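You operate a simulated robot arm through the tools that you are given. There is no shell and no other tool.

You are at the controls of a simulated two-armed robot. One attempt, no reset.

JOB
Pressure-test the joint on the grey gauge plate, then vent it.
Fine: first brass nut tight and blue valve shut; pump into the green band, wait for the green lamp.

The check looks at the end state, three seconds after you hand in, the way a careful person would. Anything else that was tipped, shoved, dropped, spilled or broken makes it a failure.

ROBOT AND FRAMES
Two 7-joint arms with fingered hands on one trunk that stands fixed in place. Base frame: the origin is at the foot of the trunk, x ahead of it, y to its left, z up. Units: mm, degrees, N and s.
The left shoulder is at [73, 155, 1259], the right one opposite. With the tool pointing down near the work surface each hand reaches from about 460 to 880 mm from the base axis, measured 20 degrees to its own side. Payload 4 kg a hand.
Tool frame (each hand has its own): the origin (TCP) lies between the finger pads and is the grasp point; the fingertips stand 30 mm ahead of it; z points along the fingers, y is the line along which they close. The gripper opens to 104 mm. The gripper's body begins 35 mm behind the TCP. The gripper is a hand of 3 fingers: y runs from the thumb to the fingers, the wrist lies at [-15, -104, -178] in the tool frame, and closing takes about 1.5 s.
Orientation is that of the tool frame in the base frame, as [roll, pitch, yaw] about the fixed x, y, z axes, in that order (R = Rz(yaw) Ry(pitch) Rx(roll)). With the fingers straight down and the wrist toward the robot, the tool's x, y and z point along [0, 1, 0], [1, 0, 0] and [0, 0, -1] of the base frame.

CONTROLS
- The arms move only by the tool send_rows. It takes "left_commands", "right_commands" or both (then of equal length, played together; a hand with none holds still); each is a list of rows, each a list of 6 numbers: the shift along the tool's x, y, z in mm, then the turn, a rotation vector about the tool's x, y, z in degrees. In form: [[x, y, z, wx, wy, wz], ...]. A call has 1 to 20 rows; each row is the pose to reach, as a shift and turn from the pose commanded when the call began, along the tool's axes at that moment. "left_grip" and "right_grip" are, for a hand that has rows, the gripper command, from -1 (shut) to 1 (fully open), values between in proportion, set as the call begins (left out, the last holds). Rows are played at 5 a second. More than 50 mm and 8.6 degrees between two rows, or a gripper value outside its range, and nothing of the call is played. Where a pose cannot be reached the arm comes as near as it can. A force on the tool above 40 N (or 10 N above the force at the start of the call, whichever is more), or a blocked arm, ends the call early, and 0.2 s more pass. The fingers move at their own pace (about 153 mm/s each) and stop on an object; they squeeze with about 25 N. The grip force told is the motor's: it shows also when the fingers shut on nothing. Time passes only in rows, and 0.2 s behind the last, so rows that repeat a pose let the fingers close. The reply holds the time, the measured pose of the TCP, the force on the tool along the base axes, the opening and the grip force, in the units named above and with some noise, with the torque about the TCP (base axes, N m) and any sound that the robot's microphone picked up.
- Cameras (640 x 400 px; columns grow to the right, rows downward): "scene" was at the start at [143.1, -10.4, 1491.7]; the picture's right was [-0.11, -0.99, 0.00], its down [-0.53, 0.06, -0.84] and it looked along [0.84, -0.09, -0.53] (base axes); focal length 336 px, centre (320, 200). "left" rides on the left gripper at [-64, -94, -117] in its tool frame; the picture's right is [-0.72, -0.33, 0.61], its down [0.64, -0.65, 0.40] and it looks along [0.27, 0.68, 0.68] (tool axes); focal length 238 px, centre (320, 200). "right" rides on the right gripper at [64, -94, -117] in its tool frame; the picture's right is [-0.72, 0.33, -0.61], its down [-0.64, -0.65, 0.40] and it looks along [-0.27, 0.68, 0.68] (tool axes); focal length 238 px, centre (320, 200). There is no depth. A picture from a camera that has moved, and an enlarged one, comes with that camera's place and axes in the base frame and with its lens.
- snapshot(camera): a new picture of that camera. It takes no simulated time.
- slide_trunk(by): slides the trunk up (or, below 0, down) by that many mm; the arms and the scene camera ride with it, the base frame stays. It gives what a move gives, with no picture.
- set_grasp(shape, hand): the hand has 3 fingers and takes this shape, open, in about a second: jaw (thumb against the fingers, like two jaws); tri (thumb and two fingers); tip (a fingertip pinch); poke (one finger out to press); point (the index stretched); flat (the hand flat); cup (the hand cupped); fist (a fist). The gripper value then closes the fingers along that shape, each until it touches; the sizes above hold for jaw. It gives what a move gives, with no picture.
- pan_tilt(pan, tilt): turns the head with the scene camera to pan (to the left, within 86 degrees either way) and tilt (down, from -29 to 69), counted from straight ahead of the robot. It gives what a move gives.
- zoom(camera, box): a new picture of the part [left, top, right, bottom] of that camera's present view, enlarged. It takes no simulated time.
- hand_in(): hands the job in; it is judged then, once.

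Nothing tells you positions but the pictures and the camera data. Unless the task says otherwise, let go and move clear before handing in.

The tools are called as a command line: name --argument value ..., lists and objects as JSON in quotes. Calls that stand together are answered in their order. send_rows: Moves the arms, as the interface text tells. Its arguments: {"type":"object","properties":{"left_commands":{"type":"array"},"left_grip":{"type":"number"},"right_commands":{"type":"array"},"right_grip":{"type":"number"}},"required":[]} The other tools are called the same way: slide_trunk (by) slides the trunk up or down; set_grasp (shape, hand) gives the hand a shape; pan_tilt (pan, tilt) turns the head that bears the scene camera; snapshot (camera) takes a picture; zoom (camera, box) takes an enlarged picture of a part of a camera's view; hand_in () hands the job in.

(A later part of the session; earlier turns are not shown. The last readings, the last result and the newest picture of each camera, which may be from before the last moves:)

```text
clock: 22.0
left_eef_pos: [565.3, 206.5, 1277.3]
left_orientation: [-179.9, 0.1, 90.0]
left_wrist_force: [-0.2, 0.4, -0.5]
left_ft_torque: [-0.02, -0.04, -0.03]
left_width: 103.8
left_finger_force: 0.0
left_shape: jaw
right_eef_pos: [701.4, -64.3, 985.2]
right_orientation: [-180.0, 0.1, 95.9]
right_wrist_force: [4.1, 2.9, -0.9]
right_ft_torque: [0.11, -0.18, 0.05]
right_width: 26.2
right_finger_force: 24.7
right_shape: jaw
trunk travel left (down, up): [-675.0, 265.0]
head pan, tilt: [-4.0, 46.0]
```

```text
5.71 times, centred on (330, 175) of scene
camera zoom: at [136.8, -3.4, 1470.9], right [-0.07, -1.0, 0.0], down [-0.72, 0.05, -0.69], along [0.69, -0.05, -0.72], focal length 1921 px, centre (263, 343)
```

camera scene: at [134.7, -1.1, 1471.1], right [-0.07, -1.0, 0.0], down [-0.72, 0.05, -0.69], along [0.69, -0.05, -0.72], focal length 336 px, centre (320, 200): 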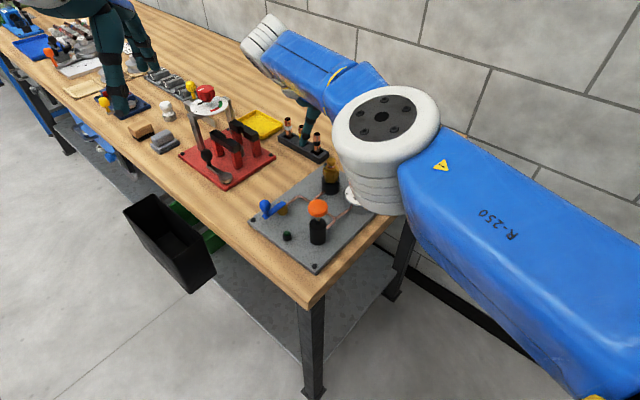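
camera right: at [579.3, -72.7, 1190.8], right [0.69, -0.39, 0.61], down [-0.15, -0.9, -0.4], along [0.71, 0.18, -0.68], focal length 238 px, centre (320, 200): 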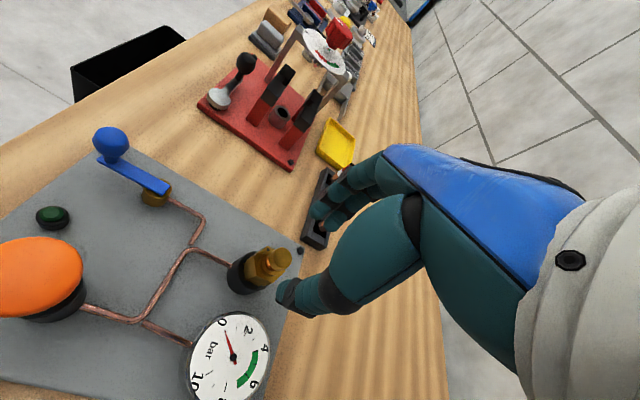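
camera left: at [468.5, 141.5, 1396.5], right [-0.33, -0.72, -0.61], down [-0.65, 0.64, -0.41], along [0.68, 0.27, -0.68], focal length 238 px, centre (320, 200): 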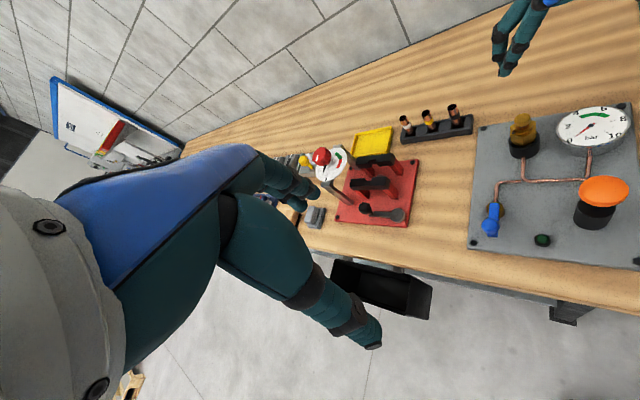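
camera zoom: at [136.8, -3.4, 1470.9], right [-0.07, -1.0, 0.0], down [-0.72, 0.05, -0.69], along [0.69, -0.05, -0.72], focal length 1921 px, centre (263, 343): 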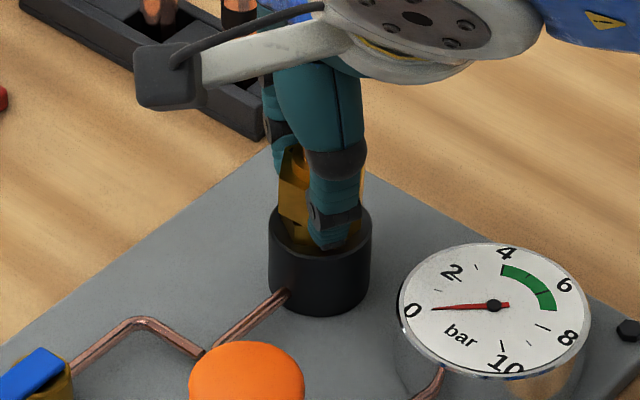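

The nut turned freely with the hand: the mark moved about 30° and torque is near zero. I'll continue clockwise.

send_rows --right_commands '[[0, 0, 0, 0, 0, 5], [0, 0, 0, 0, 0, 10], [0, 0, 0, 0, 0, 15], [0, 0, 0, 0, 0, 20], [0, 0, 0, 0, 0, 25], [0, 0, 0, 0, 0, 30], [0, 0, 0, 0, 0, 35], [0, 0, 0, 0, 0, 40], [0, 0, 0, 0, 0, 40]]'

zoom --camera "left" --box '[490, 90, 590, 170]'

```text
clock: 24.0
left_eef_pos: [564.7, 208.2, 1277.5]
left_orientation: [179.9, 0.2, 90.1]
left_wrist_force: [0.7, 0.0, 0.1]
left_ft_torque: [0.0, 0.0, -0.04]
left_width: 103.9
left_finger_force: 0.0
left_shape: jaw
right_eef_pos: [702.0, -65.6, 985.5]
right_orientation: [180.0, 0.2, 55.9]
right_wrist_force: [10.2, 5.8, 2.3]
right_ft_torque: [0.08, -0.3, 0.07]
right_width: 26.5
right_finger_force: 24.5
right_shape: jaw
trunk travel left (down, up): [-675.0, 265.0]
head pan, tilt: [-4.0, 46.0]
```

```text
5.00 times, centred on (540, 130) of left
camera zoom: at [471.3, 143.4, 1395.2], right [-0.33, -0.72, -0.61], down [-0.65, 0.64, -0.41], along [0.68, 0.27, -0.68], focal length 1192 px, centre (-780, 550)
```

zoom: 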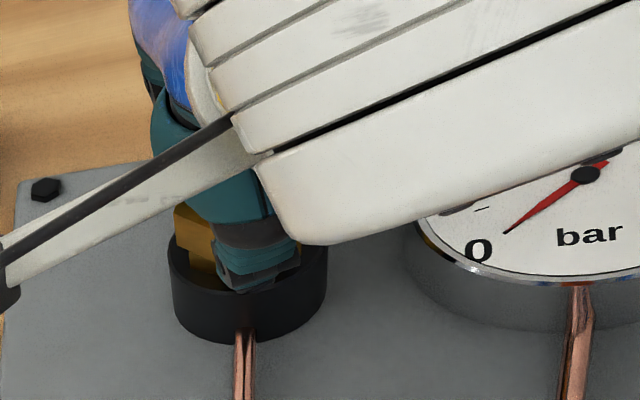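

Still turning freely (0.07 N·m), with a small side load from being slightly off-axis. I'll shift about 2 mm to relieve it and keep turning to near the end of the stroke.

send_rows --right_commands '[[1.8, 0.9, 0, 0, 0, 0], [1.8, 0.9, 0, 0, 0, 5], [1.9, 0.9, 0, 0, 0, 10], [1.9, 0.9, 0, 0, 0, 15], [2.0, 0.9, 0, 0, 0, 20], [2.0, 0.9, 0, 0, 0, 25], [2.0, 0.9, 0, 0, 0, 30], [2.0, 0.9, 0, 0, 0, 35], [2.0, 0.9, 0, 0, 0, 40], [2.0, 0.9, 0, 0, 0, 45], [2.0, 0.9, 0, 0, 0, 50], [2.0, 0.9, 0, 0, 0, 50]]'

snapshot --camera "left"

zoom --camera "right" --box '[200, 180, 340, 340]'

```text
clock: 26.6
left_eef_pos: [565.1, 206.1, 1277.3]
left_orientation: [180.0, 0.0, 90.0]
left_wrist_force: [-0.2, -0.4, 0.6]
left_ft_torque: [0.02, 0.01, -0.02]
left_width: 103.6
left_finger_force: 0.1
left_shape: jaw
right_eef_pos: [701.0, -64.8, 984.8]
right_orientation: [179.9, 0.0, 6.0]
right_wrist_force: [14.2, 2.1, 2.2]
right_ft_torque: [0.04, -0.31, 0.08]
right_width: 26.2
right_finger_force: 25.0
right_shape: jaw
right hand out of reach, approached as far as the arm can: row 11, 12
trunk travel left (down, up): [-675.0, 265.0]
head pan, tilt: [-4.0, 46.0]
```

```text
taken
camera left: at [471.3, 141.8, 1395.4], right [-0.33, -0.72, -0.61], down [-0.65, 0.64, -0.4], along [0.68, 0.27, -0.68], focal length 238 px, centre (320, 200)
```

left: 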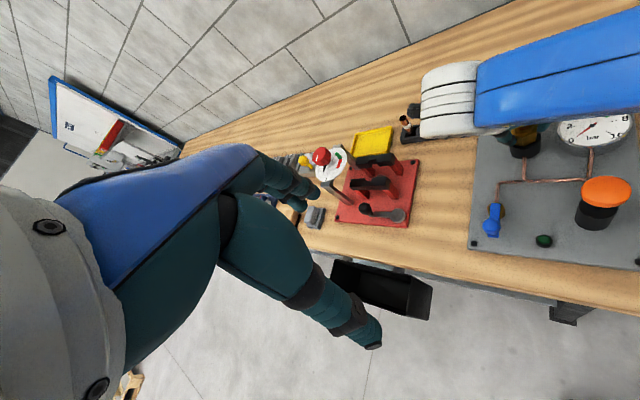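

```text
2.50 times, centred on (270, 260) of right
camera zoom: at [755.3, 35.5, 1101.0], right [-0.68, -0.4, 0.61], down [-0.7, 0.58, -0.41], along [-0.2, -0.71, -0.68], focal length 596 px, centre (445, 50)
```

zoom: 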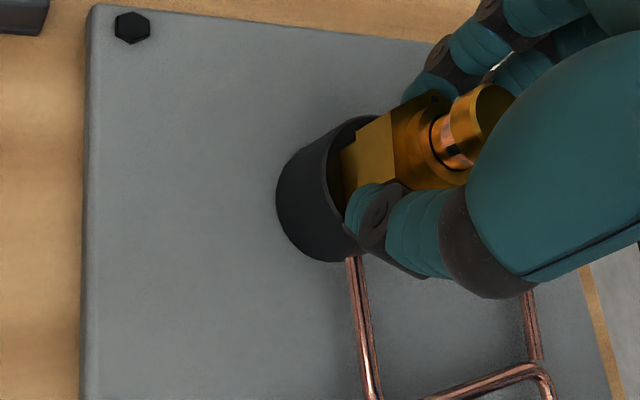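

120° turned and the nut is still free (0.08 N·m). I'll open, re-centre on the axis (the side forces point to about (705.5,-67)), swing back to yaw 126 and regrip.

send_rows --right_commands '[[0, 0, 0, 0, 0, 0], [0, 0, 0, 0, 0, 0], [0, 0, 0, 0, 0, 0], [2.1, 1.3, 0, 0, 0, 0], [4.25, 2.66, 0, 0, 0, -8], [4.25, 2.66, 0, 0, 0, -16], [4.25, 2.66, 0, 0, 0, -24], [4.25, 2.66, 0, 0, 0, -32], [4.25, 2.66, 0, 0, 0, -40], [4.25, 2.66, 0, 0, 0, -48], [4.25, 2.66, 0, 0, 0, -56], [4.25, 2.66, 0, 0, 0, -64], [4.25, 2.66, 0, 0, 0, -72], [4.25, 2.66, 0, 0, 0, -80], [4.25, 2.66, 0, 0, 0, -88], [4.25, 2.66, 0, 0, 0, -96], [4.25, 2.66, 0, 0, 0, -104], [4.25, 2.66, 0, 0, 0, -112], [4.25, 2.66, 0, 0, 0, -120], [4.25, 2.66, 0, 0, 0, -120]]' --right_grip 0.04

zoom --camera "left" --box '[490, 90, 590, 170]'

zoom --camera "right" --box '[200, 180, 340, 340]'

```text
clock: 30.8
left_eef_pos: [563.1, 206.8, 1279.2]
left_orientation: [180.0, 0.0, 90.0]
left_wrist_force: [0.4, 0.0, 0.1]
left_ft_torque: [0.03, 0.0, -0.01]
left_width: 104.1
left_finger_force: 0.1
left_shape: jaw
right_eef_pos: [702.8, -69.6, 986.9]
right_orientation: [180.0, 0.1, 126.0]
right_wrist_force: [0.5, 0.3, 1.1]
right_ft_torque: [0.02, 0.02, 0.01]
right_width: 53.8
right_finger_force: 0.1
right_shape: jaw
trunk travel left (down, up): [-675.0, 265.0]
head pan, tilt: [-4.0, 46.0]
```

```text
5.00 times, centred on (540, 130) of left
camera zoom: at [469.4, 141.4, 1396.1], right [-0.33, -0.72, -0.61], down [-0.65, 0.64, -0.41], along [0.68, 0.27, -0.68], focal length 1192 px, centre (-780, 550)
```

zoom: 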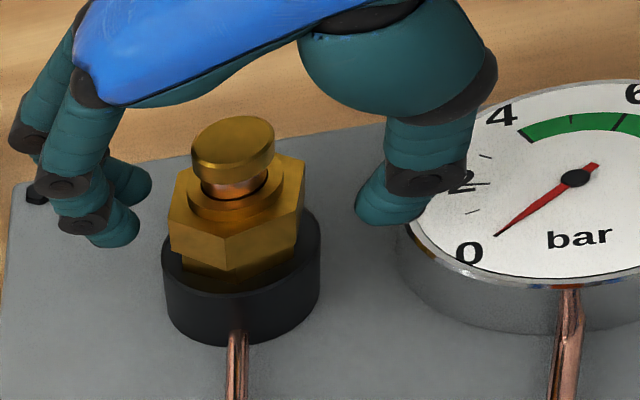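

```text
2.50 times, centred on (270, 260) of right
camera zoom: at [589.3, -73.2, 1102.3], right [0.69, -0.39, 0.61], down [-0.15, -0.9, -0.4], along [0.71, 0.19, -0.68], focal length 596 px, centre (445, 50)
```

zoom: 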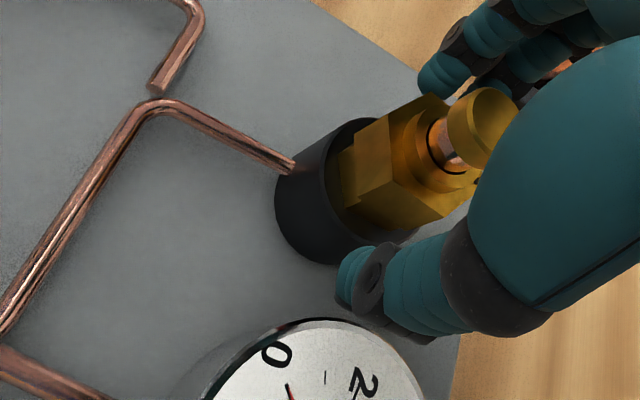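

Regrip pose at yaw 126 looks good. I'll nudge 3 mm along the jaw line to centre, close, and turn again.

send_rows --right_commands '[[0.1, 3.0, 1.5, 0, 0, 0], [0.1, 3.0, 1.5, 0, 0, 0]]'

send_rows --right_commands '[[0, 0, 0, 0, 0, 0], [0, 0, 0, 0, 0, 0], [0, 0, 0, 0, 0, 0], [0, 0, 0, 0, 0, 0], [0, 0, 0, 0, 0, 0], [0, 0, 0, 0, 0, 0]]' --right_grip -1

send_rows --right_commands '[[0, 0, 0, 0, 0, 5], [0, 0, 0, 0, 0, 10], [0, 0, 0, 0, 0, 15], [0, 0, 0, 0, 0, 20], [0, 0, 0, 0, 0, 25], [0, 0, 0, 0, 0, 30], [0, 0, 0, 0, 0, 30]]'

zoom --camera "left" --box '[490, 90, 590, 170]'

```text
clock: 31.4
left_eef_pos: [562.9, 207.0, 1278.3]
left_orientation: [-180.0, 0.0, 90.0]
left_wrist_force: [-0.5, -0.2, -1.0]
left_ft_torque: [0.03, -0.02, -0.04]
left_width: 104.0
left_finger_force: 0.1
left_shape: jaw
right_eef_pos: [706.4, -67.5, 985.6]
right_orientation: [180.0, 0.2, 126.0]
right_wrist_force: [-0.5, -0.6, -0.6]
right_ft_torque: [-0.01, 0.01, 0.03]
right_width: 53.6
right_finger_force: 0.1
right_shape: jaw
trunk travel left (down, up): [-675.0, 265.0]
head pan, tilt: [-4.0, 46.0]
```

```text
clock: 32.8
left_eef_pos: [563.1, 205.0, 1278.1]
left_orientation: [-180.0, 0.0, 90.1]
left_wrist_force: [-0.4, -0.3, 0.7]
left_ft_torque: [0.0, 0.01, 0.0]
left_width: 103.9
left_finger_force: 0.1
left_shape: jaw
right_eef_pos: [704.2, -68.2, 985.4]
right_orientation: [-180.0, 0.0, 126.0]
right_wrist_force: [-0.7, -1.3, -2.3]
right_ft_torque: [-0.02, 0.01, -0.02]
right_width: 27.0
right_finger_force: 24.9
right_shape: jaw
trunk travel left (down, up): [-675.0, 265.0]
head pan, tilt: [-4.0, 46.0]
```

```text
clock: 34.4
left_eef_pos: [563.5, 204.7, 1278.9]
left_orientation: [-180.0, -0.1, 90.0]
left_wrist_force: [-0.3, -0.4, -0.6]
left_ft_torque: [0.03, -0.03, 0.02]
left_width: 103.5
left_finger_force: 0.1
left_shape: jaw
right_eef_pos: [705.3, -67.9, 986.1]
right_orientation: [180.0, 0.0, 95.9]
right_wrist_force: [-5.2, -2.0, -2.6]
right_ft_torque: [-0.01, 0.08, 0.04]
right_width: 26.8
right_finger_force: 24.8
right_shape: jaw
trunk travel left (down, up): [-675.0, 265.0]
head pan, tilt: [-4.0, 46.0]
```

```text
5.00 times, centred on (540, 130) of left
camera zoom: at [469.1, 140.7, 1396.3], right [-0.33, -0.72, -0.61], down [-0.65, 0.64, -0.4], along [0.68, 0.27, -0.68], focal length 1192 px, centre (-780, 550)
```

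zoom: 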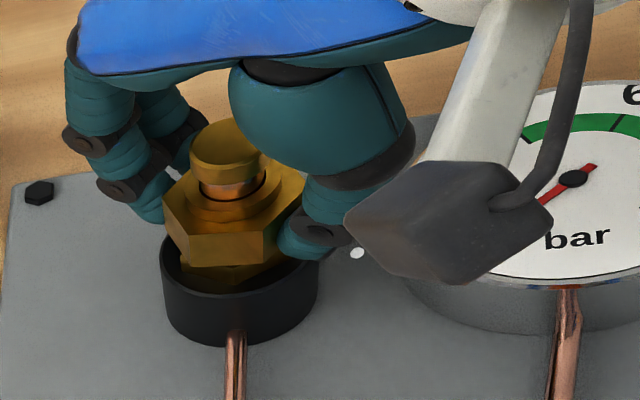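

The nut is turning and torque is still low (0.04). I'll trim the centre by about 1.5 mm and continue clockwise.

send_rows --right_commands '[[-0.5, -1.5, 0, 0, 0, 5], [-0.5, -1.5, 0, 0, 0, 10], [-0.5, -1.5, 0, 0, 0, 15], [-0.5, -1.5, 0, 0, 0, 20], [-0.5, -1.5, 0, 0, 0, 25], [-0.5, -1.5, 0, 0, 0, 30], [-0.5, -1.5, 0, 0, 0, 35], [-0.5, -1.5, 0, 0, 0, 40], [-0.5, -1.5, 0, 0, 0, 45], [-0.5, -1.5, 0, 0, 0, 45]]'

send_rows --right_commands '[[0, 0, 0, 0, 0, 5], [0, 0, 0, 0, 0, 10], [0, 0, 0, 0, 0, 15], [0, 0, 0, 0, 0, 20], [0, 0, 0, 0, 0, 25], [0, 0, 0, 0, 0, 30], [0, 0, 0, 0, 0, 35], [0, 0, 0, 0, 0, 40], [0, 0, 0, 0, 0, 44], [0, 0, 0, 0, 0, 44]]'

zoom --camera "right" --box '[200, 180, 340, 340]'

```text
clock: 36.6
left_eef_pos: [565.1, 206.5, 1277.5]
left_orientation: [-179.9, 0.1, 90.0]
left_wrist_force: [0.4, 0.1, 0.3]
left_ft_torque: [-0.04, -0.02, -0.02]
left_width: 103.6
left_finger_force: 0.0
left_shape: jaw
right_eef_pos: [706.3, -66.5, 984.4]
right_orientation: [-180.0, 0.1, 50.9]
right_wrist_force: [8.1, 4.7, -4.2]
right_ft_torque: [0.11, -0.39, 0.41]
right_width: 24.6
right_finger_force: 24.8
right_shape: jaw
trunk travel left (down, up): [-675.0, 265.0]
head pan, tilt: [-4.0, 46.0]
```

```text
clock: 38.8
left_eef_pos: [563.1, 203.2, 1279.1]
left_orientation: [-180.0, -0.1, 90.0]
left_wrist_force: [0.4, 0.4, -0.6]
left_ft_torque: [-0.01, -0.01, 0.04]
left_width: 103.5
left_finger_force: 0.1
left_shape: jaw
right_eef_pos: [700.4, -71.1, 983.7]
right_orientation: [180.0, 0.4, 6.9]
right_wrist_force: [-11.9, -12.4, -9.0]
right_ft_torque: [-0.38, -0.01, 0.18]
right_width: 21.5
right_finger_force: 25.2
right_shape: jaw
right hand out of reach, approached as far as the arm can: row 9
trunk travel left (down, up): [-675.0, 265.0]
head pan, tilt: [-4.0, 46.0]
```

```text
2.50 times, centred on (270, 260) of right
camera zoom: at [752.7, 30.6, 1098.9], right [-0.67, -0.41, 0.62], down [-0.72, 0.57, -0.4], along [-0.19, -0.71, -0.68], focal length 596 px, centre (445, 50)
```

zoom: 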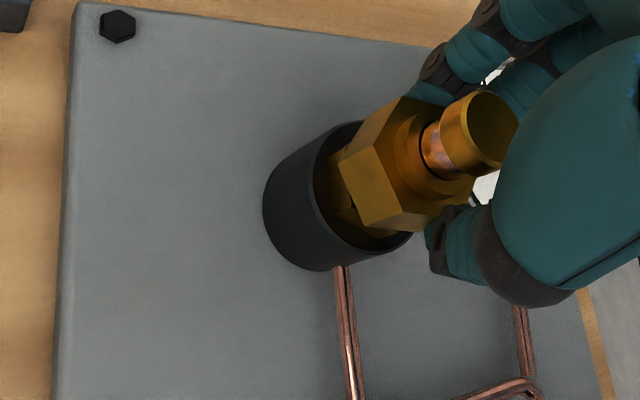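

Torque rose to 0.41 N·m at yaw 51, then the fingers slipped around the nut, so it is seating. I'll release, lift clear and inspect the nut's mark and seating.

send_rows --right_commands '[[0, 0, 0, 0, 0, 0], [0, 0, 0, 0, 0, 0], [0, 0, 0, 0, 0, 0], [0, 0, 0, 0, 0, 0], [0, 0, -10, 0, 0, 0], [0, 0, -30, 0, 0, 0], [0, 0, -60, 0, 0, 0], [0, 0, -90, 0, 0, 0], [0, 0, -90, 0, 0, 0]]' --right_grip 0.1

snapshot --camera "right"

zoom --camera "scene" --box '[312, 150, 348, 200]'

zoom --camera "left" --box '[490, 90, 590, 170]'

```text
clock: 40.8
left_eef_pos: [563.7, 206.1, 1278.1]
left_orientation: [179.9, 0.0, 90.0]
left_wrist_force: [0.4, -0.1, -0.6]
left_ft_torque: [0.01, 0.02, 0.0]
left_width: 103.6
left_finger_force: 0.1
left_shape: jaw
right_eef_pos: [705.4, -67.1, 1076.6]
right_orientation: [179.9, 0.0, 7.0]
right_wrist_force: [0.6, 0.1, -0.4]
right_ft_torque: [0.02, 0.02, -0.02]
right_width: 57.0
right_finger_force: 0.0
right_shape: jaw
trunk travel left (down, up): [-675.0, 265.0]
head pan, tilt: [-4.0, 46.0]
```

```text
taken
camera right: at [756.6, 33.5, 1191.8], right [-0.67, -0.41, 0.61], down [-0.72, 0.57, -0.41], along [-0.18, -0.71, -0.68], focal length 238 px, centre (320, 200)
```

right: 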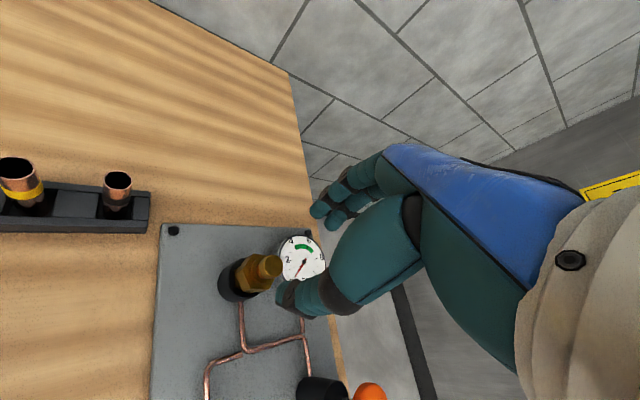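

```text
8.00 times, centred on (330, 175) of scene
camera zoom: at [135.5, -3.9, 1471.0], right [-0.07, -1.0, 0.0], down [-0.72, 0.05, -0.69], along [0.69, -0.05, -0.72], focal length 2690 px, centre (240, 400)
```

zoom: 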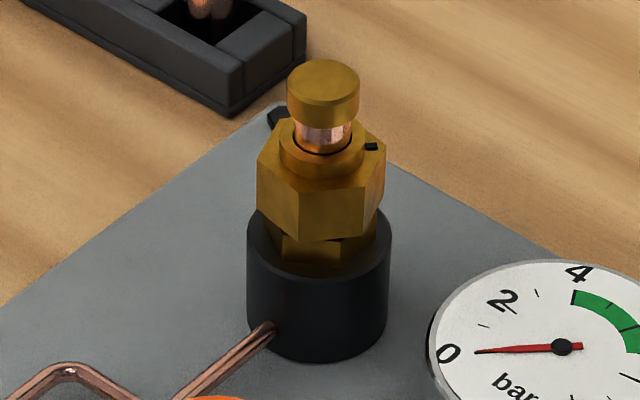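

```text
5.00 times, centred on (540, 130) of left
camera zoom: at [469.8, 142.2, 1395.8], right [-0.33, -0.72, -0.61], down [-0.65, 0.64, -0.41], along [0.68, 0.27, -0.68], focal length 1192 px, centre (-780, 550)
```

zoom: 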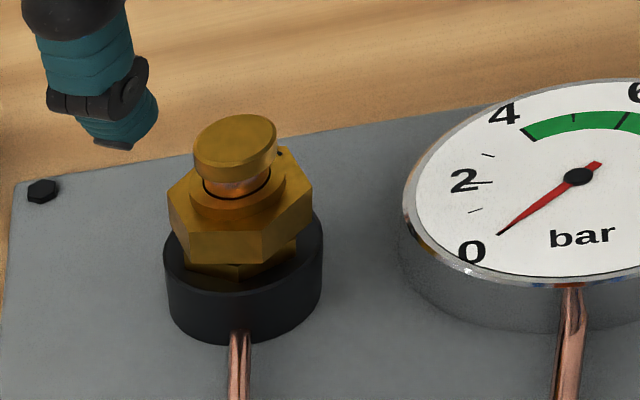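

The nut has turned about 160° in total and now offers resistance. I'll regrip squarely on the flats (yaw about 96) and turn further to confirm it is really tight.

send_rows --right_commands '[[0, 0, 0, 0, 0, -7.5], [0, 0, 0, 0, 0, -15], [0, 0, 0, 0, 0, -22.5], [0, 0, 0, 0, 0, -30], [0, 0, 0, 0, 0, -37.5], [0, 0, 0, 0, 0, -45], [0, 0, 0, 0, 0, -52.5], [0, 0, 0, 0, 0, -60], [0, 0, 0, 0, 0, -67.5], [0, 0, 0, 0, 0, -75], [0, 0, 0, 0, 0, -82.5], [0, 0, 0, 0, 0, -89.5], [0, 0, 0, 0, 0, -89.5], [0, 0, 0, 0, 0, -89.5]]' --right_grip 0.04

zoom --camera "right" --box '[180, 180, 340, 340]'

zoom --camera "left" --box '[490, 70, 590, 170]'

zoom --camera "scene" --box '[290, 130, 370, 200]'

```text
clock: 43.8
left_eef_pos: [562.5, 205.3, 1277.6]
left_orientation: [179.9, 0.1, 90.1]
left_wrist_force: [0.2, 0.5, 0.2]
left_ft_torque: [-0.04, 0.03, -0.03]
left_width: 103.6
left_finger_force: 0.1
left_shape: jaw
right_eef_pos: [703.3, -67.6, 1075.5]
right_orientation: [180.0, 0.1, 96.6]
right_wrist_force: [-0.3, -0.6, 0.1]
right_ft_torque: [0.01, 0.02, 0.03]
right_width: 54.5
right_finger_force: 0.0
right_shape: jaw
trunk travel left (down, up): [-675.0, 265.0]
head pan, tilt: [-4.0, 46.0]
```

```text
2.50 times, centred on (260, 260) of right
camera zoom: at [602.4, -14.4, 1190.9], right [0.41, -0.68, 0.61], down [-0.58, -0.71, -0.4], along [0.71, -0.19, -0.68], focal length 596 px, centre (470, 50)
```

zoom: 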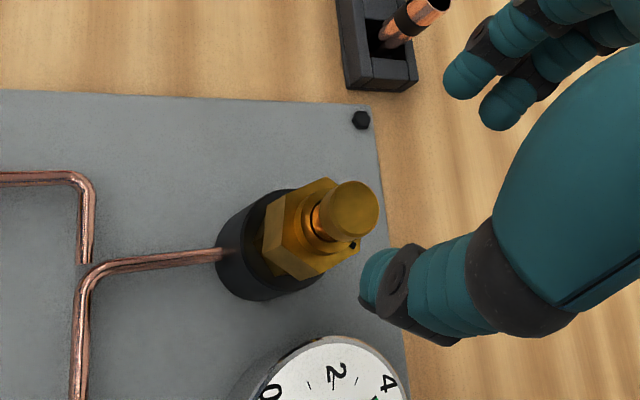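

```text
4.00 times, centred on (540, 120) of left
camera zoom: at [469.5, 141.9, 1396.0], right [-0.33, -0.72, -0.61], down [-0.65, 0.64, -0.41], along [0.68, 0.27, -0.68], focal length 953 px, centre (-560, 520)
```

zoom: 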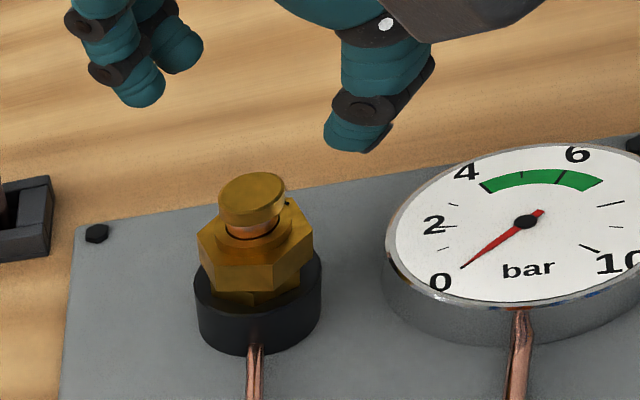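

```text
5.71 times, centred on (330, 165) of scene
camera zoom: at [135.1, -4.7, 1471.1], right [-0.07, -1.0, 0.0], down [-0.72, 0.05, -0.69], along [0.69, -0.05, -0.72], focal length 1921 px, centre (263, 400)
```

zoom: 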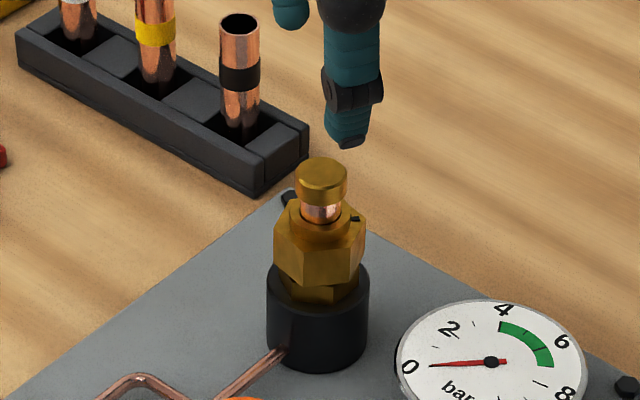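

Lined up above the nut at yaw 96.6. I'll descend, close and turn in small steps.

send_rows --right_commands '[[0, 0.5, 20, 0, 0, 0], [0, 0.5, 40, 0, 0, 0], [0, 0.5, 55, 0, 0, 0], [0, 0.5, 65, 0, 0, 0], [0, 0.5, 75, 0, 0, 0], [0, 0.5, 84, 0, 0, 0], [0, 0.5, 92, 0, 0, 0], [0, 0.5, 92, 0, 0, 0]]'

send_rows --right_commands '[[0, 0, 0, 0, 0, 0], [0, 0, 0, 0, 0, 0], [0, 0, 0, 0, 0, 0], [0, 0, 0, 0, 0, 0], [0, 0, 0, 0, 0, 0], [0, 0, 0, 0, 0, 0], [0, 0, 0, 0, 0, 0], [0, 0, 0, 0, 0, 0]]' --right_grip -1

zoom --camera "right" --box '[200, 180, 340, 340]'

zoom --camera "left" --box '[490, 90, 590, 170]'

```text
clock: 45.6
left_eef_pos: [563.7, 205.8, 1277.5]
left_orientation: [180.0, 0.0, 89.9]
left_wrist_force: [0.3, -0.6, -0.6]
left_ft_torque: [0.02, -0.02, -0.02]
left_width: 103.6
left_finger_force: 0.1
left_shape: jaw
right_eef_pos: [703.4, -69.1, 984.4]
right_orientation: [180.0, 0.1, 96.5]
right_wrist_force: [-0.4, -0.9, 0.1]
right_ft_torque: [0.0, 0.0, -0.01]
right_width: 54.5
right_finger_force: 0.0
right_shape: jaw
trunk travel left (down, up): [-675.0, 265.0]
head pan, tilt: [-4.0, 46.0]
```

```text
clock: 47.4
left_eef_pos: [563.5, 206.4, 1278.8]
left_orientation: [179.9, 0.0, 90.1]
left_wrist_force: [-0.2, 0.4, 0.4]
left_ft_torque: [0.04, -0.04, 0.0]
left_width: 103.6
left_finger_force: 0.0
left_shape: jaw
right_eef_pos: [703.3, -69.5, 982.9]
right_orientation: [179.9, 0.1, 96.5]
right_wrist_force: [-1.9, -1.4, -3.4]
right_ft_torque: [-0.02, 0.06, -0.02]
right_width: 26.3
right_finger_force: 25.7
right_shape: jaw
trunk travel left (down, up): [-675.0, 265.0]
head pan, tilt: [-4.0, 46.0]
```

```text
2.50 times, centred on (270, 260) of right
camera zoom: at [603.0, -16.0, 1099.9], right [0.41, -0.68, 0.61], down [-0.58, -0.71, -0.4], along [0.71, -0.19, -0.68], focal length 596 px, centre (445, 50)
```

zoom: 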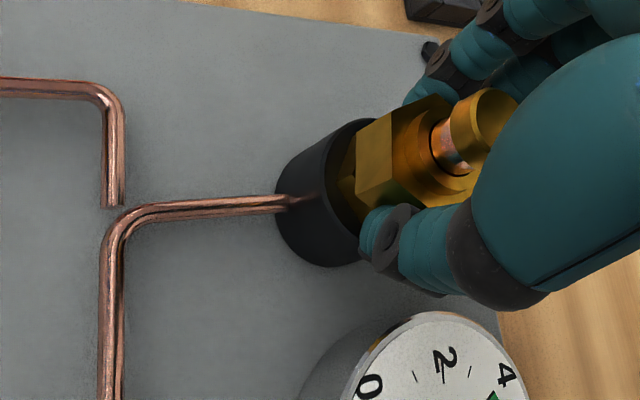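

```text
5.00 times, centred on (540, 130) of left
camera zoom: at [469.6, 141.4, 1396.0], right [-0.33, -0.72, -0.61], down [-0.65, 0.64, -0.4], along [0.68, 0.27, -0.68], focal length 1192 px, centre (-780, 550)
```

zoom: 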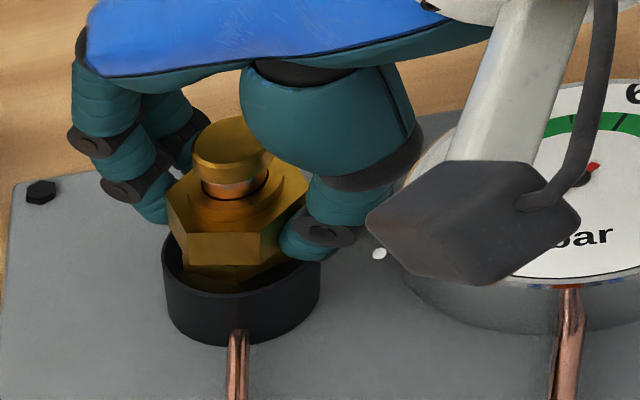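

Square grip at 26.3 mm. I'll turn in small increments and read the torque.

send_rows --right_commands '[[0, 0, 0, 0, 0, 3], [0, 0, 0, 0, 0, 6], [0, 0, 0, 0, 0, 6]]'

send_rows --right_commands '[[0, 0, 0, 0, 0, 3], [0, 0, 0, 0, 0, 6], [0, 0, 0, 0, 0, 6]]'

send_rows --right_commands '[[0, 0, 0, 0, 0, 3], [0, 0, 0, 0, 0, 6], [0, 0, 0, 0, 0, 6]]'

zoom --camera "left" --box '[490, 90, 590, 170]'

```text
clock: 48.2
left_eef_pos: [562.5, 205.7, 1278.4]
left_orientation: [179.9, 0.0, 90.0]
left_wrist_force: [-0.8, 0.0, -0.9]
left_ft_torque: [-0.01, 0.02, -0.01]
left_width: 104.0
left_finger_force: 0.0
left_shape: jaw
right_eef_pos: [704.2, -68.8, 983.8]
right_orientation: [180.0, 0.0, 90.5]
right_wrist_force: [-0.9, -0.9, -1.9]
right_ft_torque: [0.07, -0.03, 0.09]
right_width: 26.1
right_finger_force: 25.0
right_shape: jaw
trunk travel left (down, up): [-675.0, 265.0]
head pan, tilt: [-4.0, 46.0]
```

```text
clock: 49.0
left_eef_pos: [563.2, 207.6, 1278.0]
left_orientation: [-180.0, 0.1, 89.9]
left_wrist_force: [-0.2, 0.0, 0.4]
left_ft_torque: [-0.01, -0.01, -0.02]
left_width: 103.6
left_finger_force: 0.0
left_shape: jaw
right_eef_pos: [702.6, -66.2, 984.5]
right_orientation: [-180.0, 0.0, 84.5]
right_wrist_force: [-2.8, 3.8, -3.3]
right_ft_torque: [0.08, -0.03, 0.19]
right_width: 25.6
right_finger_force: 24.6
right_shape: jaw
trunk travel left (down, up): [-675.0, 265.0]
head pan, tilt: [-4.0, 46.0]
```

```text
clock: 49.8
left_eef_pos: [562.2, 207.4, 1278.5]
left_orientation: [-180.0, 0.2, 90.0]
left_wrist_force: [0.0, 0.0, 0.3]
left_ft_torque: [-0.02, 0.03, 0.02]
left_width: 103.4
left_finger_force: 0.0
left_shape: jaw
right_eef_pos: [703.4, -66.7, 984.0]
right_orientation: [179.9, 0.1, 78.4]
right_wrist_force: [-1.0, 3.8, -1.9]
right_ft_torque: [0.14, -0.05, 0.27]
right_width: 25.3
right_finger_force: 25.0
right_shape: jaw
trunk travel left (down, up): [-675.0, 265.0]
head pan, tilt: [-4.0, 46.0]
```

```text
5.00 times, centred on (540, 130) of left
camera zoom: at [469.5, 143.2, 1395.9], right [-0.33, -0.72, -0.61], down [-0.65, 0.64, -0.41], along [0.68, 0.27, -0.68], focal length 1192 px, centre (-780, 550)
```

zoom: 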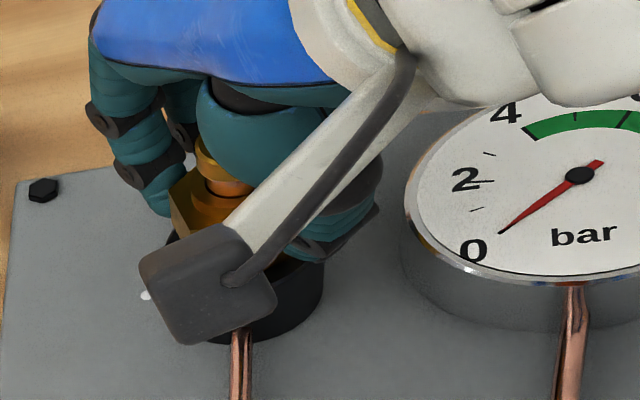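

Torque rises steadily (0.09, 0.19, 0.27), so the nut is now resisting. I'll continue a few steps to find whether it still moves.

send_rows --right_commands '[[0, 0, 0, 0, 0, 3], [0, 0, 0, 0, 0, 6], [0, 0, 0, 0, 0, 6]]'

send_rows --right_commands '[[0, 0, 0, 0, 0, 3], [0, 0, 0, 0, 0, 6], [0, 0, 0, 0, 0, 6]]'

send_rows --right_commands '[[0, 0, 0, 0, 0, 3], [0, 0, 0, 0, 0, 6], [0, 0, 0, 0, 0, 6]]'

zoom --camera "right" --box '[200, 180, 340, 340]'

```text
clock: 50.6
left_eef_pos: [565.0, 208.9, 1278.1]
left_orientation: [179.9, 0.1, 90.0]
left_wrist_force: [0.4, -0.4, 0.0]
left_ft_torque: [0.0, 0.01, 0.03]
left_width: 103.8
left_finger_force: 0.1
left_shape: jaw
right_eef_pos: [704.3, -65.4, 983.8]
right_orientation: [179.9, 0.1, 72.4]
right_wrist_force: [2.5, 7.7, -1.6]
right_ft_torque: [0.24, -0.19, 0.36]
right_width: 24.8
right_finger_force: 24.9
right_shape: jaw
trunk travel left (down, up): [-675.0, 265.0]
head pan, tilt: [-4.0, 46.0]
```

```text
clock: 51.4
left_eef_pos: [565.5, 208.0, 1277.3]
left_orientation: [180.0, 0.3, 90.0]
left_wrist_force: [0.5, -1.0, -0.8]
left_ft_torque: [0.0, -0.01, 0.03]
left_width: 103.7
left_finger_force: 0.0
left_shape: jaw
right_eef_pos: [703.2, -64.7, 982.6]
right_orientation: [180.0, 0.1, 66.4]
right_wrist_force: [6.5, 10.8, -0.2]
right_ft_torque: [0.3, -0.37, 0.5]
right_width: 24.7
right_finger_force: 25.4
right_shape: jaw
trunk travel left (down, up): [-675.0, 265.0]
head pan, tilt: [-4.0, 46.0]
```

```text
clock: 52.2
left_eef_pos: [563.1, 207.1, 1277.2]
left_orientation: [179.9, 0.1, 90.0]
left_wrist_force: [0.0, -1.3, 0.0]
left_ft_torque: [0.02, 0.01, 0.02]
left_width: 103.7
left_finger_force: 0.0
left_shape: jaw
right_eef_pos: [703.9, -68.0, 982.3]
right_orientation: [-179.9, 0.1, 60.3]
right_wrist_force: [3.8, 6.3, 0.6]
right_ft_torque: [0.13, -0.16, 0.29]
right_width: 23.9
right_finger_force: 24.9
right_shape: jaw
trunk travel left (down, up): [-675.0, 265.0]
head pan, tilt: [-4.0, 46.0]
```

```text
2.50 times, centred on (270, 260) of right
camera zoom: at [653.9, 34.7, 1098.4], right [-0.07, -0.79, 0.62], down [-0.88, -0.24, -0.4], along [0.46, -0.57, -0.68], focal length 596 px, centre (445, 50)
```

zoom: 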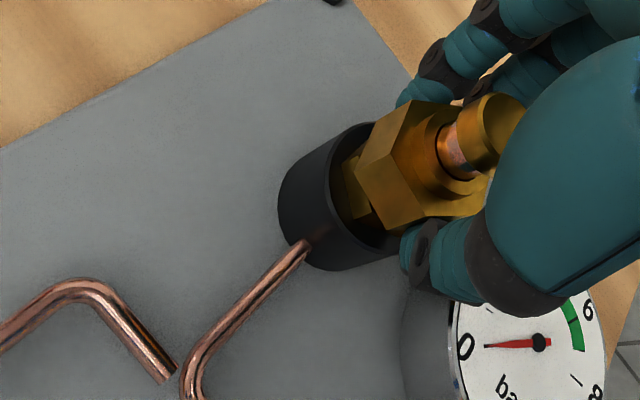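

It peaked at 0.50 N·m and then slipped. I'll release, lift and compare the mark with before to see whether the nut moved.

send_rows --right_commands '[[0, 0, 0, 0, 0, 0], [0, 0, 0, 0, 0, 0], [0, 0, 0, 0, 0, 0], [0, 0, 0, 0, 0, 0], [0, 0, -10, 0, 0, 0], [0, 0, -30, 0, 0, 0], [0, 0, -60, 0, 0, -8], [0, 0, -90, 0, 0, -16], [0, 0, -90, 0, 0, -24], [0, 0, -90, 0, 0, -32], [0, 0, -90, 0, 0, -32]]' --right_grip 0.1

zoom --camera "scene" --box '[312, 150, 348, 200]'

zoom --camera "left" --box '[490, 90, 590, 170]'

zoom --camera "right" --box '[180, 180, 340, 340]'

```text
clock: 54.6
left_eef_pos: [562.3, 206.1, 1279.6]
left_orientation: [180.0, 0.0, 90.0]
left_wrist_force: [0.2, -0.3, 0.0]
left_ft_torque: [0.01, 0.02, 0.01]
left_width: 103.7
left_finger_force: 0.1
left_shape: jaw
right_eef_pos: [704.1, -67.9, 1073.6]
right_orientation: [180.0, 0.0, 92.6]
right_wrist_force: [1.3, 0.1, -0.7]
right_ft_torque: [0.0, 0.01, 0.0]
right_width: 56.8
right_finger_force: 0.1
right_shape: jaw
trunk travel left (down, up): [-675.0, 265.0]
head pan, tilt: [-4.0, 46.0]
```

```text
8.00 times, centred on (330, 175) of scene
camera zoom: at [134.7, -5.0, 1471.1], right [-0.07, -1.0, 0.0], down [-0.72, 0.05, -0.69], along [0.69, -0.05, -0.72], focal length 2690 px, centre (240, 400)
```

zoom: 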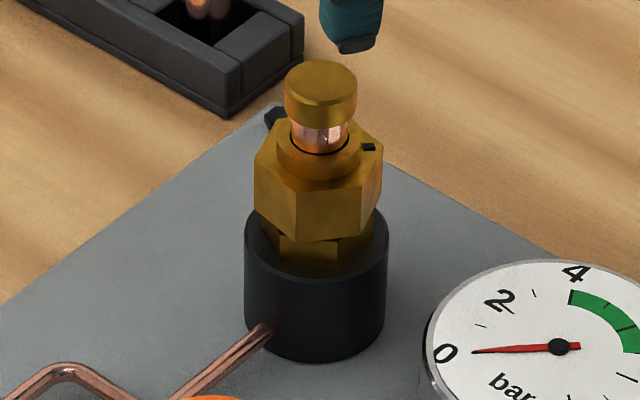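

```text
5.00 times, centred on (540, 130) of left
camera zoom: at [469.1, 141.5, 1396.2], right [-0.33, -0.72, -0.61], down [-0.65, 0.64, -0.41], along [0.68, 0.27, -0.68], focal length 1192 px, centre (-780, 550)
```

zoom: 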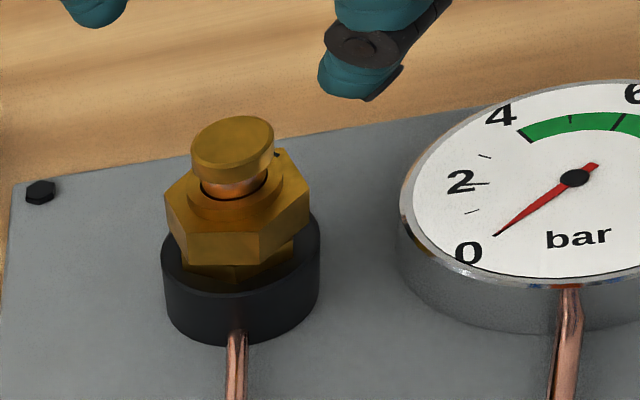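

```text
2.50 times, centred on (260, 260) of right
camera zoom: at [607.2, -8.6, 1189.4], right [0.36, -0.7, 0.61], down [-0.62, -0.67, -0.4], along [0.7, -0.24, -0.68], focal length 596 px, centre (470, 50)
```

zoom: 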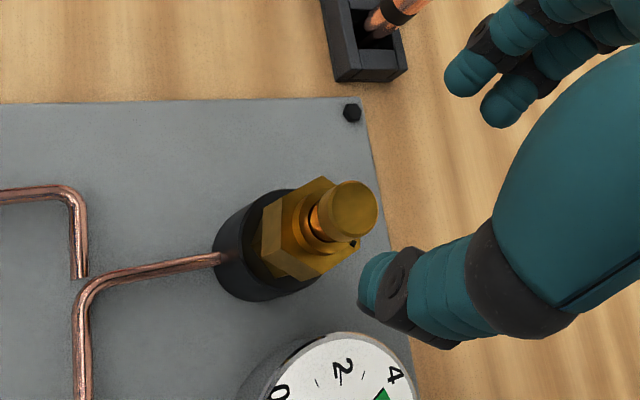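

The mark hasn't moved relative to the cap despite 0.5 N·m, so the nut is up tight against its stop. Next is the blue valve; I'll re-measure its knob, lever and pivot from the current views.

zoom --camera "scene" --box '[250, 185, 310, 235]'

zoom --camera "left" --box '[465, 170, 565, 260]'

zoom --camera "right" --box '[60, 170, 180, 270]'

```text
8.00 times, centred on (280, 210) of scene
camera zoom: at [134.7, -5.0, 1471.1], right [-0.07, -1.0, 0.0], down [-0.72, 0.05, -0.69], along [0.69, -0.05, -0.72], focal length 2690 px, centre (640, 120)
```

zoom: 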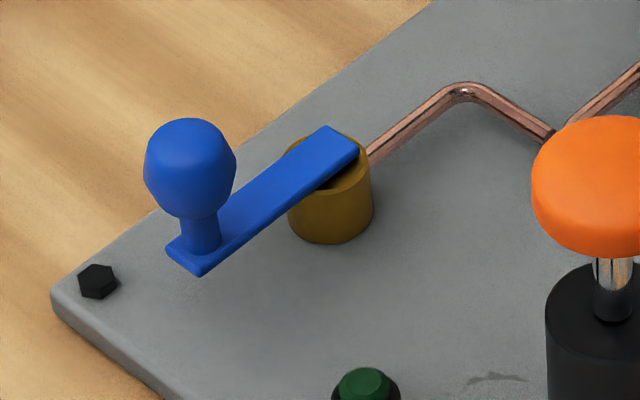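

```text
4.44 times, centred on (515, 215) of left
camera zoom: at [469.1, 141.5, 1396.2], right [-0.33, -0.72, -0.61], down [-0.65, 0.64, -0.41], along [0.68, 0.27, -0.68], focal length 1059 px, centre (-547, 133)
```

zoom: 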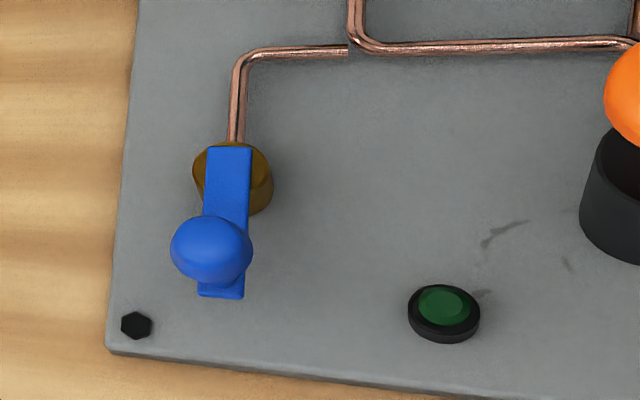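

```text
4.00 times, centred on (120, 220) of right
camera zoom: at [607.2, -8.6, 1189.4], right [0.36, -0.7, 0.61], down [-0.62, -0.67, -0.4], along [0.7, -0.24, -0.68], focal length 953 px, centre (1120, 120)
```

zoom: 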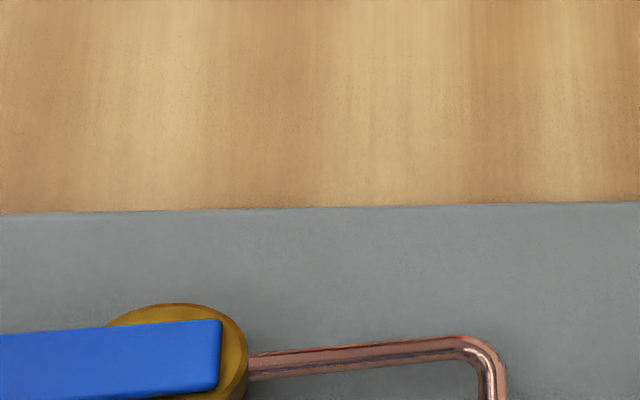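

The knob centre is about (607,76,969), with a pivot about 41 mm away near (633,45) and the lever in line with the pipe, so the valve is open. I'll first move the right hand back to its own side, then bring the left hand above the knob.

send_rows --right_commands '[[-31, -19, -13, 0, 0, 0], [-62, -37, -25, 0, 0, 0], [-94, -56, -38, 0, 0, 0], [-125, -75, -51, 0, 0, 0], [-156, -94, -63, 0, 0, 0], [-187, -112.5, -76, 0, 0, 0], [-187, -112.5, -76, 0, 0, 0]]'

send_rows --left_commands '[[-18.6, 6.3, 31, 0, 0, -6.4], [-37, 12.6, 62, 0, 0, -12.8], [-56, 18.9, 94, 0, 0, -19.3], [-74, 25, 125, 0, 0, -25.7], [-93, 31.4, 156, 0, 0, -32], [-111, 37.7, 187, 0, 0, -38.6], [-130, 44, 218, 0, 0, -45], [-130, 44, 218, 0, 0, -45]]' --left_grip 0.04

snapshot --camera "scene"

snapshot --camera "left"

snapshot --camera "right"

```text
clock: 56.2
left_eef_pos: [563.8, 203.9, 1278.9]
left_orientation: [180.0, 0.0, 90.0]
left_wrist_force: [0.1, 1.3, -1.0]
left_ft_torque: [-0.01, 0.02, -0.01]
left_width: 103.8
left_finger_force: 0.1
left_shape: jaw
right_eef_pos: [600.8, -263.7, 1150.7]
right_orientation: [179.9, 0.0, 92.5]
right_wrist_force: [0.4, -0.4, 0.1]
right_ft_torque: [-0.03, 0.0, -0.01]
right_width: 56.7
right_finger_force: 0.0
right_shape: jaw
trunk travel left (down, up): [-675.0, 265.0]
head pan, tilt: [-4.0, 46.0]
```

```text
clock: 58.0
left_eef_pos: [609.4, 74.3, 1059.6]
left_orientation: [179.9, 0.0, 135.1]
left_wrist_force: [0.5, -0.3, 0.6]
left_ft_torque: [0.0, -0.02, 0.02]
left_width: 54.5
left_finger_force: 0.1
left_shape: jaw
right_eef_pos: [599.5, -263.7, 1151.0]
right_orientation: [179.9, 0.0, 92.5]
right_wrist_force: [-1.1, -0.3, 0.5]
right_ft_torque: [0.02, -0.01, 0.0]
right_width: 57.1
right_finger_force: 0.1
right_shape: jaw
trunk travel left (down, up): [-675.0, 265.0]
head pan, tilt: [-4.0, 46.0]
```

```text
taken
camera scene: at [134.7, -8.2, 1471.1], right [-0.07, -1.0, 0.0], down [-0.72, 0.05, -0.69], along [0.69, -0.05, -0.72], focal length 336 px, centre (320, 200)
```

scene: 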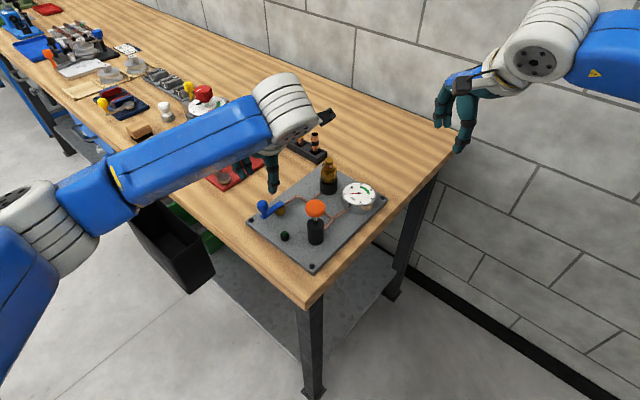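

```text
taken
camera left: at [587.7, -38.0, 1176.9], right [0.28, -0.74, -0.61], down [-0.91, -0.01, -0.41], along [0.29, 0.67, -0.68], focal length 238 px, centre (320, 200)
```

left: 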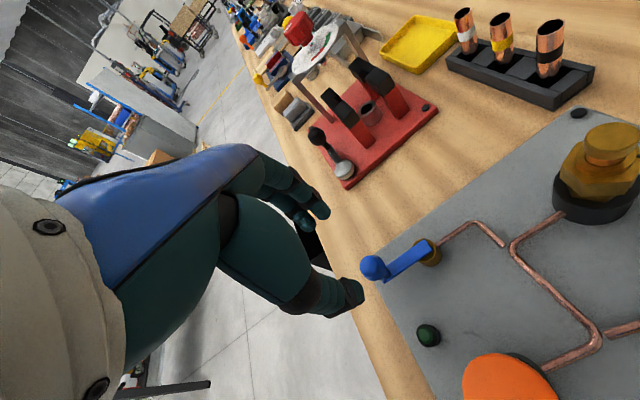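

```text
taken
camera right: at [503.5, -203.6, 1266.8], right [0.36, -0.7, 0.61], down [-0.62, -0.67, -0.41], along [0.7, -0.24, -0.68], focal length 238 px, centre (320, 200)
```

right: 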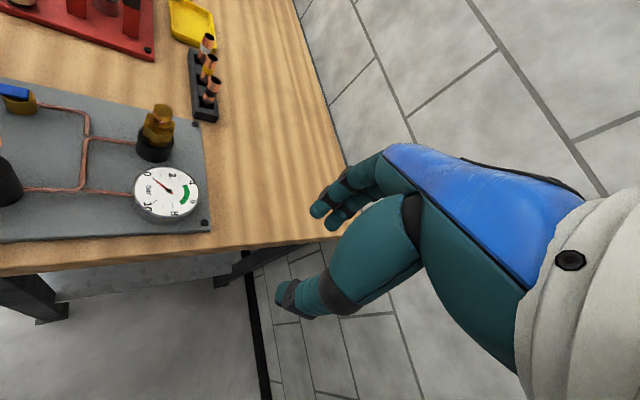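

The left camera shows the knob exactly under the left TCP. I'll descend to z about 981 around the knob.

send_rows --left_commands '[[0, 0, 15, 0, 0, 0], [0, 0, 30, 0, 0, 0], [0, 0, 45, 0, 0, 0], [0, 0, 55, 0, 0, 0], [0, 0, 65, 0, 0, 0], [0, 0, 72, 0, 0, 0], [0, 0, 79, 0, 0, 0], [0, 0, 79, 0, 0, 0]]'

zoom --camera "scene" --box '[235, 150, 335, 250]'

zoom --camera "left" --box '[280, 160, 460, 340]'

```text
clock: 59.8
left_eef_pos: [608.1, 72.9, 982.1]
left_orientation: [179.9, 0.0, 135.0]
left_wrist_force: [-0.2, -0.5, -0.2]
left_ft_torque: [-0.02, 0.02, -0.03]
left_width: 54.6
left_finger_force: 0.0
left_shape: jaw
right_eef_pos: [600.1, -263.1, 1150.6]
right_orientation: [-180.0, -0.1, 92.5]
right_wrist_force: [-0.4, 0.1, -0.6]
right_ft_torque: [-0.01, -0.02, 0.02]
right_width: 57.0
right_finger_force: 0.1
right_shape: jaw
trunk travel left (down, up): [-675.0, 265.0]
head pan, tilt: [-4.0, 46.0]
```

```text
4.00 times, centred on (285, 200) of scene
camera zoom: at [134.7, -7.6, 1471.1], right [-0.07, -1.0, 0.0], down [-0.72, 0.05, -0.69], along [0.69, -0.05, -0.72], focal length 1345 px, centre (460, 200)
```

zoom: 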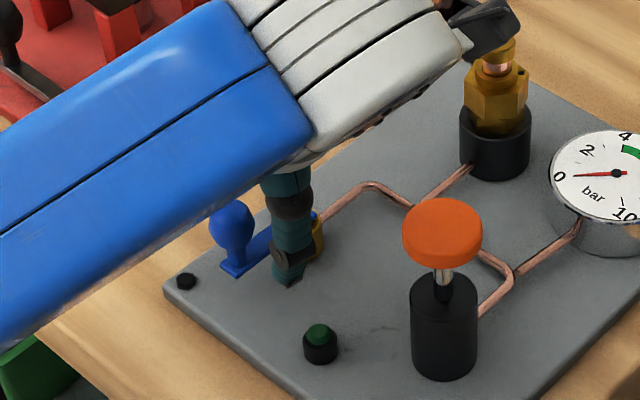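

```text
2.22 times, centred on (370, 250) of left
camera zoom: at [586.7, -38.5, 1099.0], right [0.28, -0.74, -0.61], down [-0.91, -0.01, -0.4], along [0.29, 0.67, -0.68], focal length 530 px, centre (209, 89)
```

zoom: 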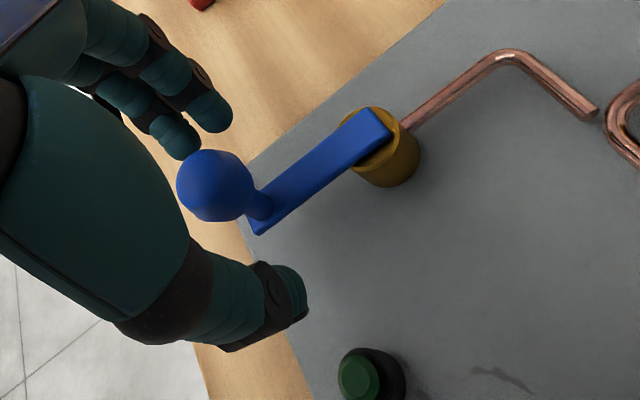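

The knob is between the left thumb and fingers. I'll close on it.

send_rows --left_commands '[[0, 0, 0, 0, 0, 0], [0, 0, 0, 0, 0, 0], [0, 0, 0, 0, 0, 0], [0, 0, 0, 0, 0, 0], [0, 0, 0, 0, 0, 0], [0, 0, 0, 0, 0, 0], [0, 0, 0, 0, 0, 0]]' --left_grip -1

zoom --camera "left" --box '[280, 160, 460, 340]'

```text
clock: 61.4
left_eef_pos: [608.9, 74.6, 980.3]
left_orientation: [180.0, -0.1, 135.0]
left_wrist_force: [0.3, 0.4, -2.6]
left_ft_torque: [0.06, -0.01, 0.05]
left_width: 15.7
left_finger_force: 25.1
left_shape: jaw
right_eef_pos: [600.9, -263.7, 1151.1]
right_orientation: [180.0, 0.0, 92.5]
right_wrist_force: [0.2, 0.1, 0.1]
right_ft_torque: [-0.03, 0.01, 0.04]
right_width: 56.8
right_finger_force: 0.1
right_shape: jaw
trunk travel left (down, up): [-675.0, 265.0]
head pan, tilt: [-4.0, 46.0]
```

```text
2.22 times, centred on (370, 250) of left
camera zoom: at [587.1, -38.4, 1098.8], right [0.28, -0.74, -0.61], down [-0.91, -0.01, -0.4], along [0.29, 0.67, -0.68], focal length 530 px, centre (209, 89)
```

zoom: 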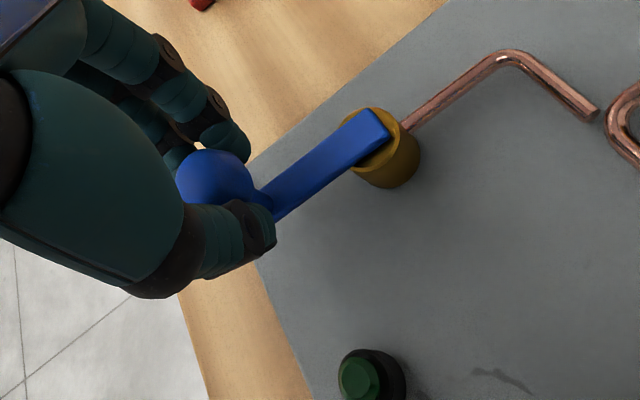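

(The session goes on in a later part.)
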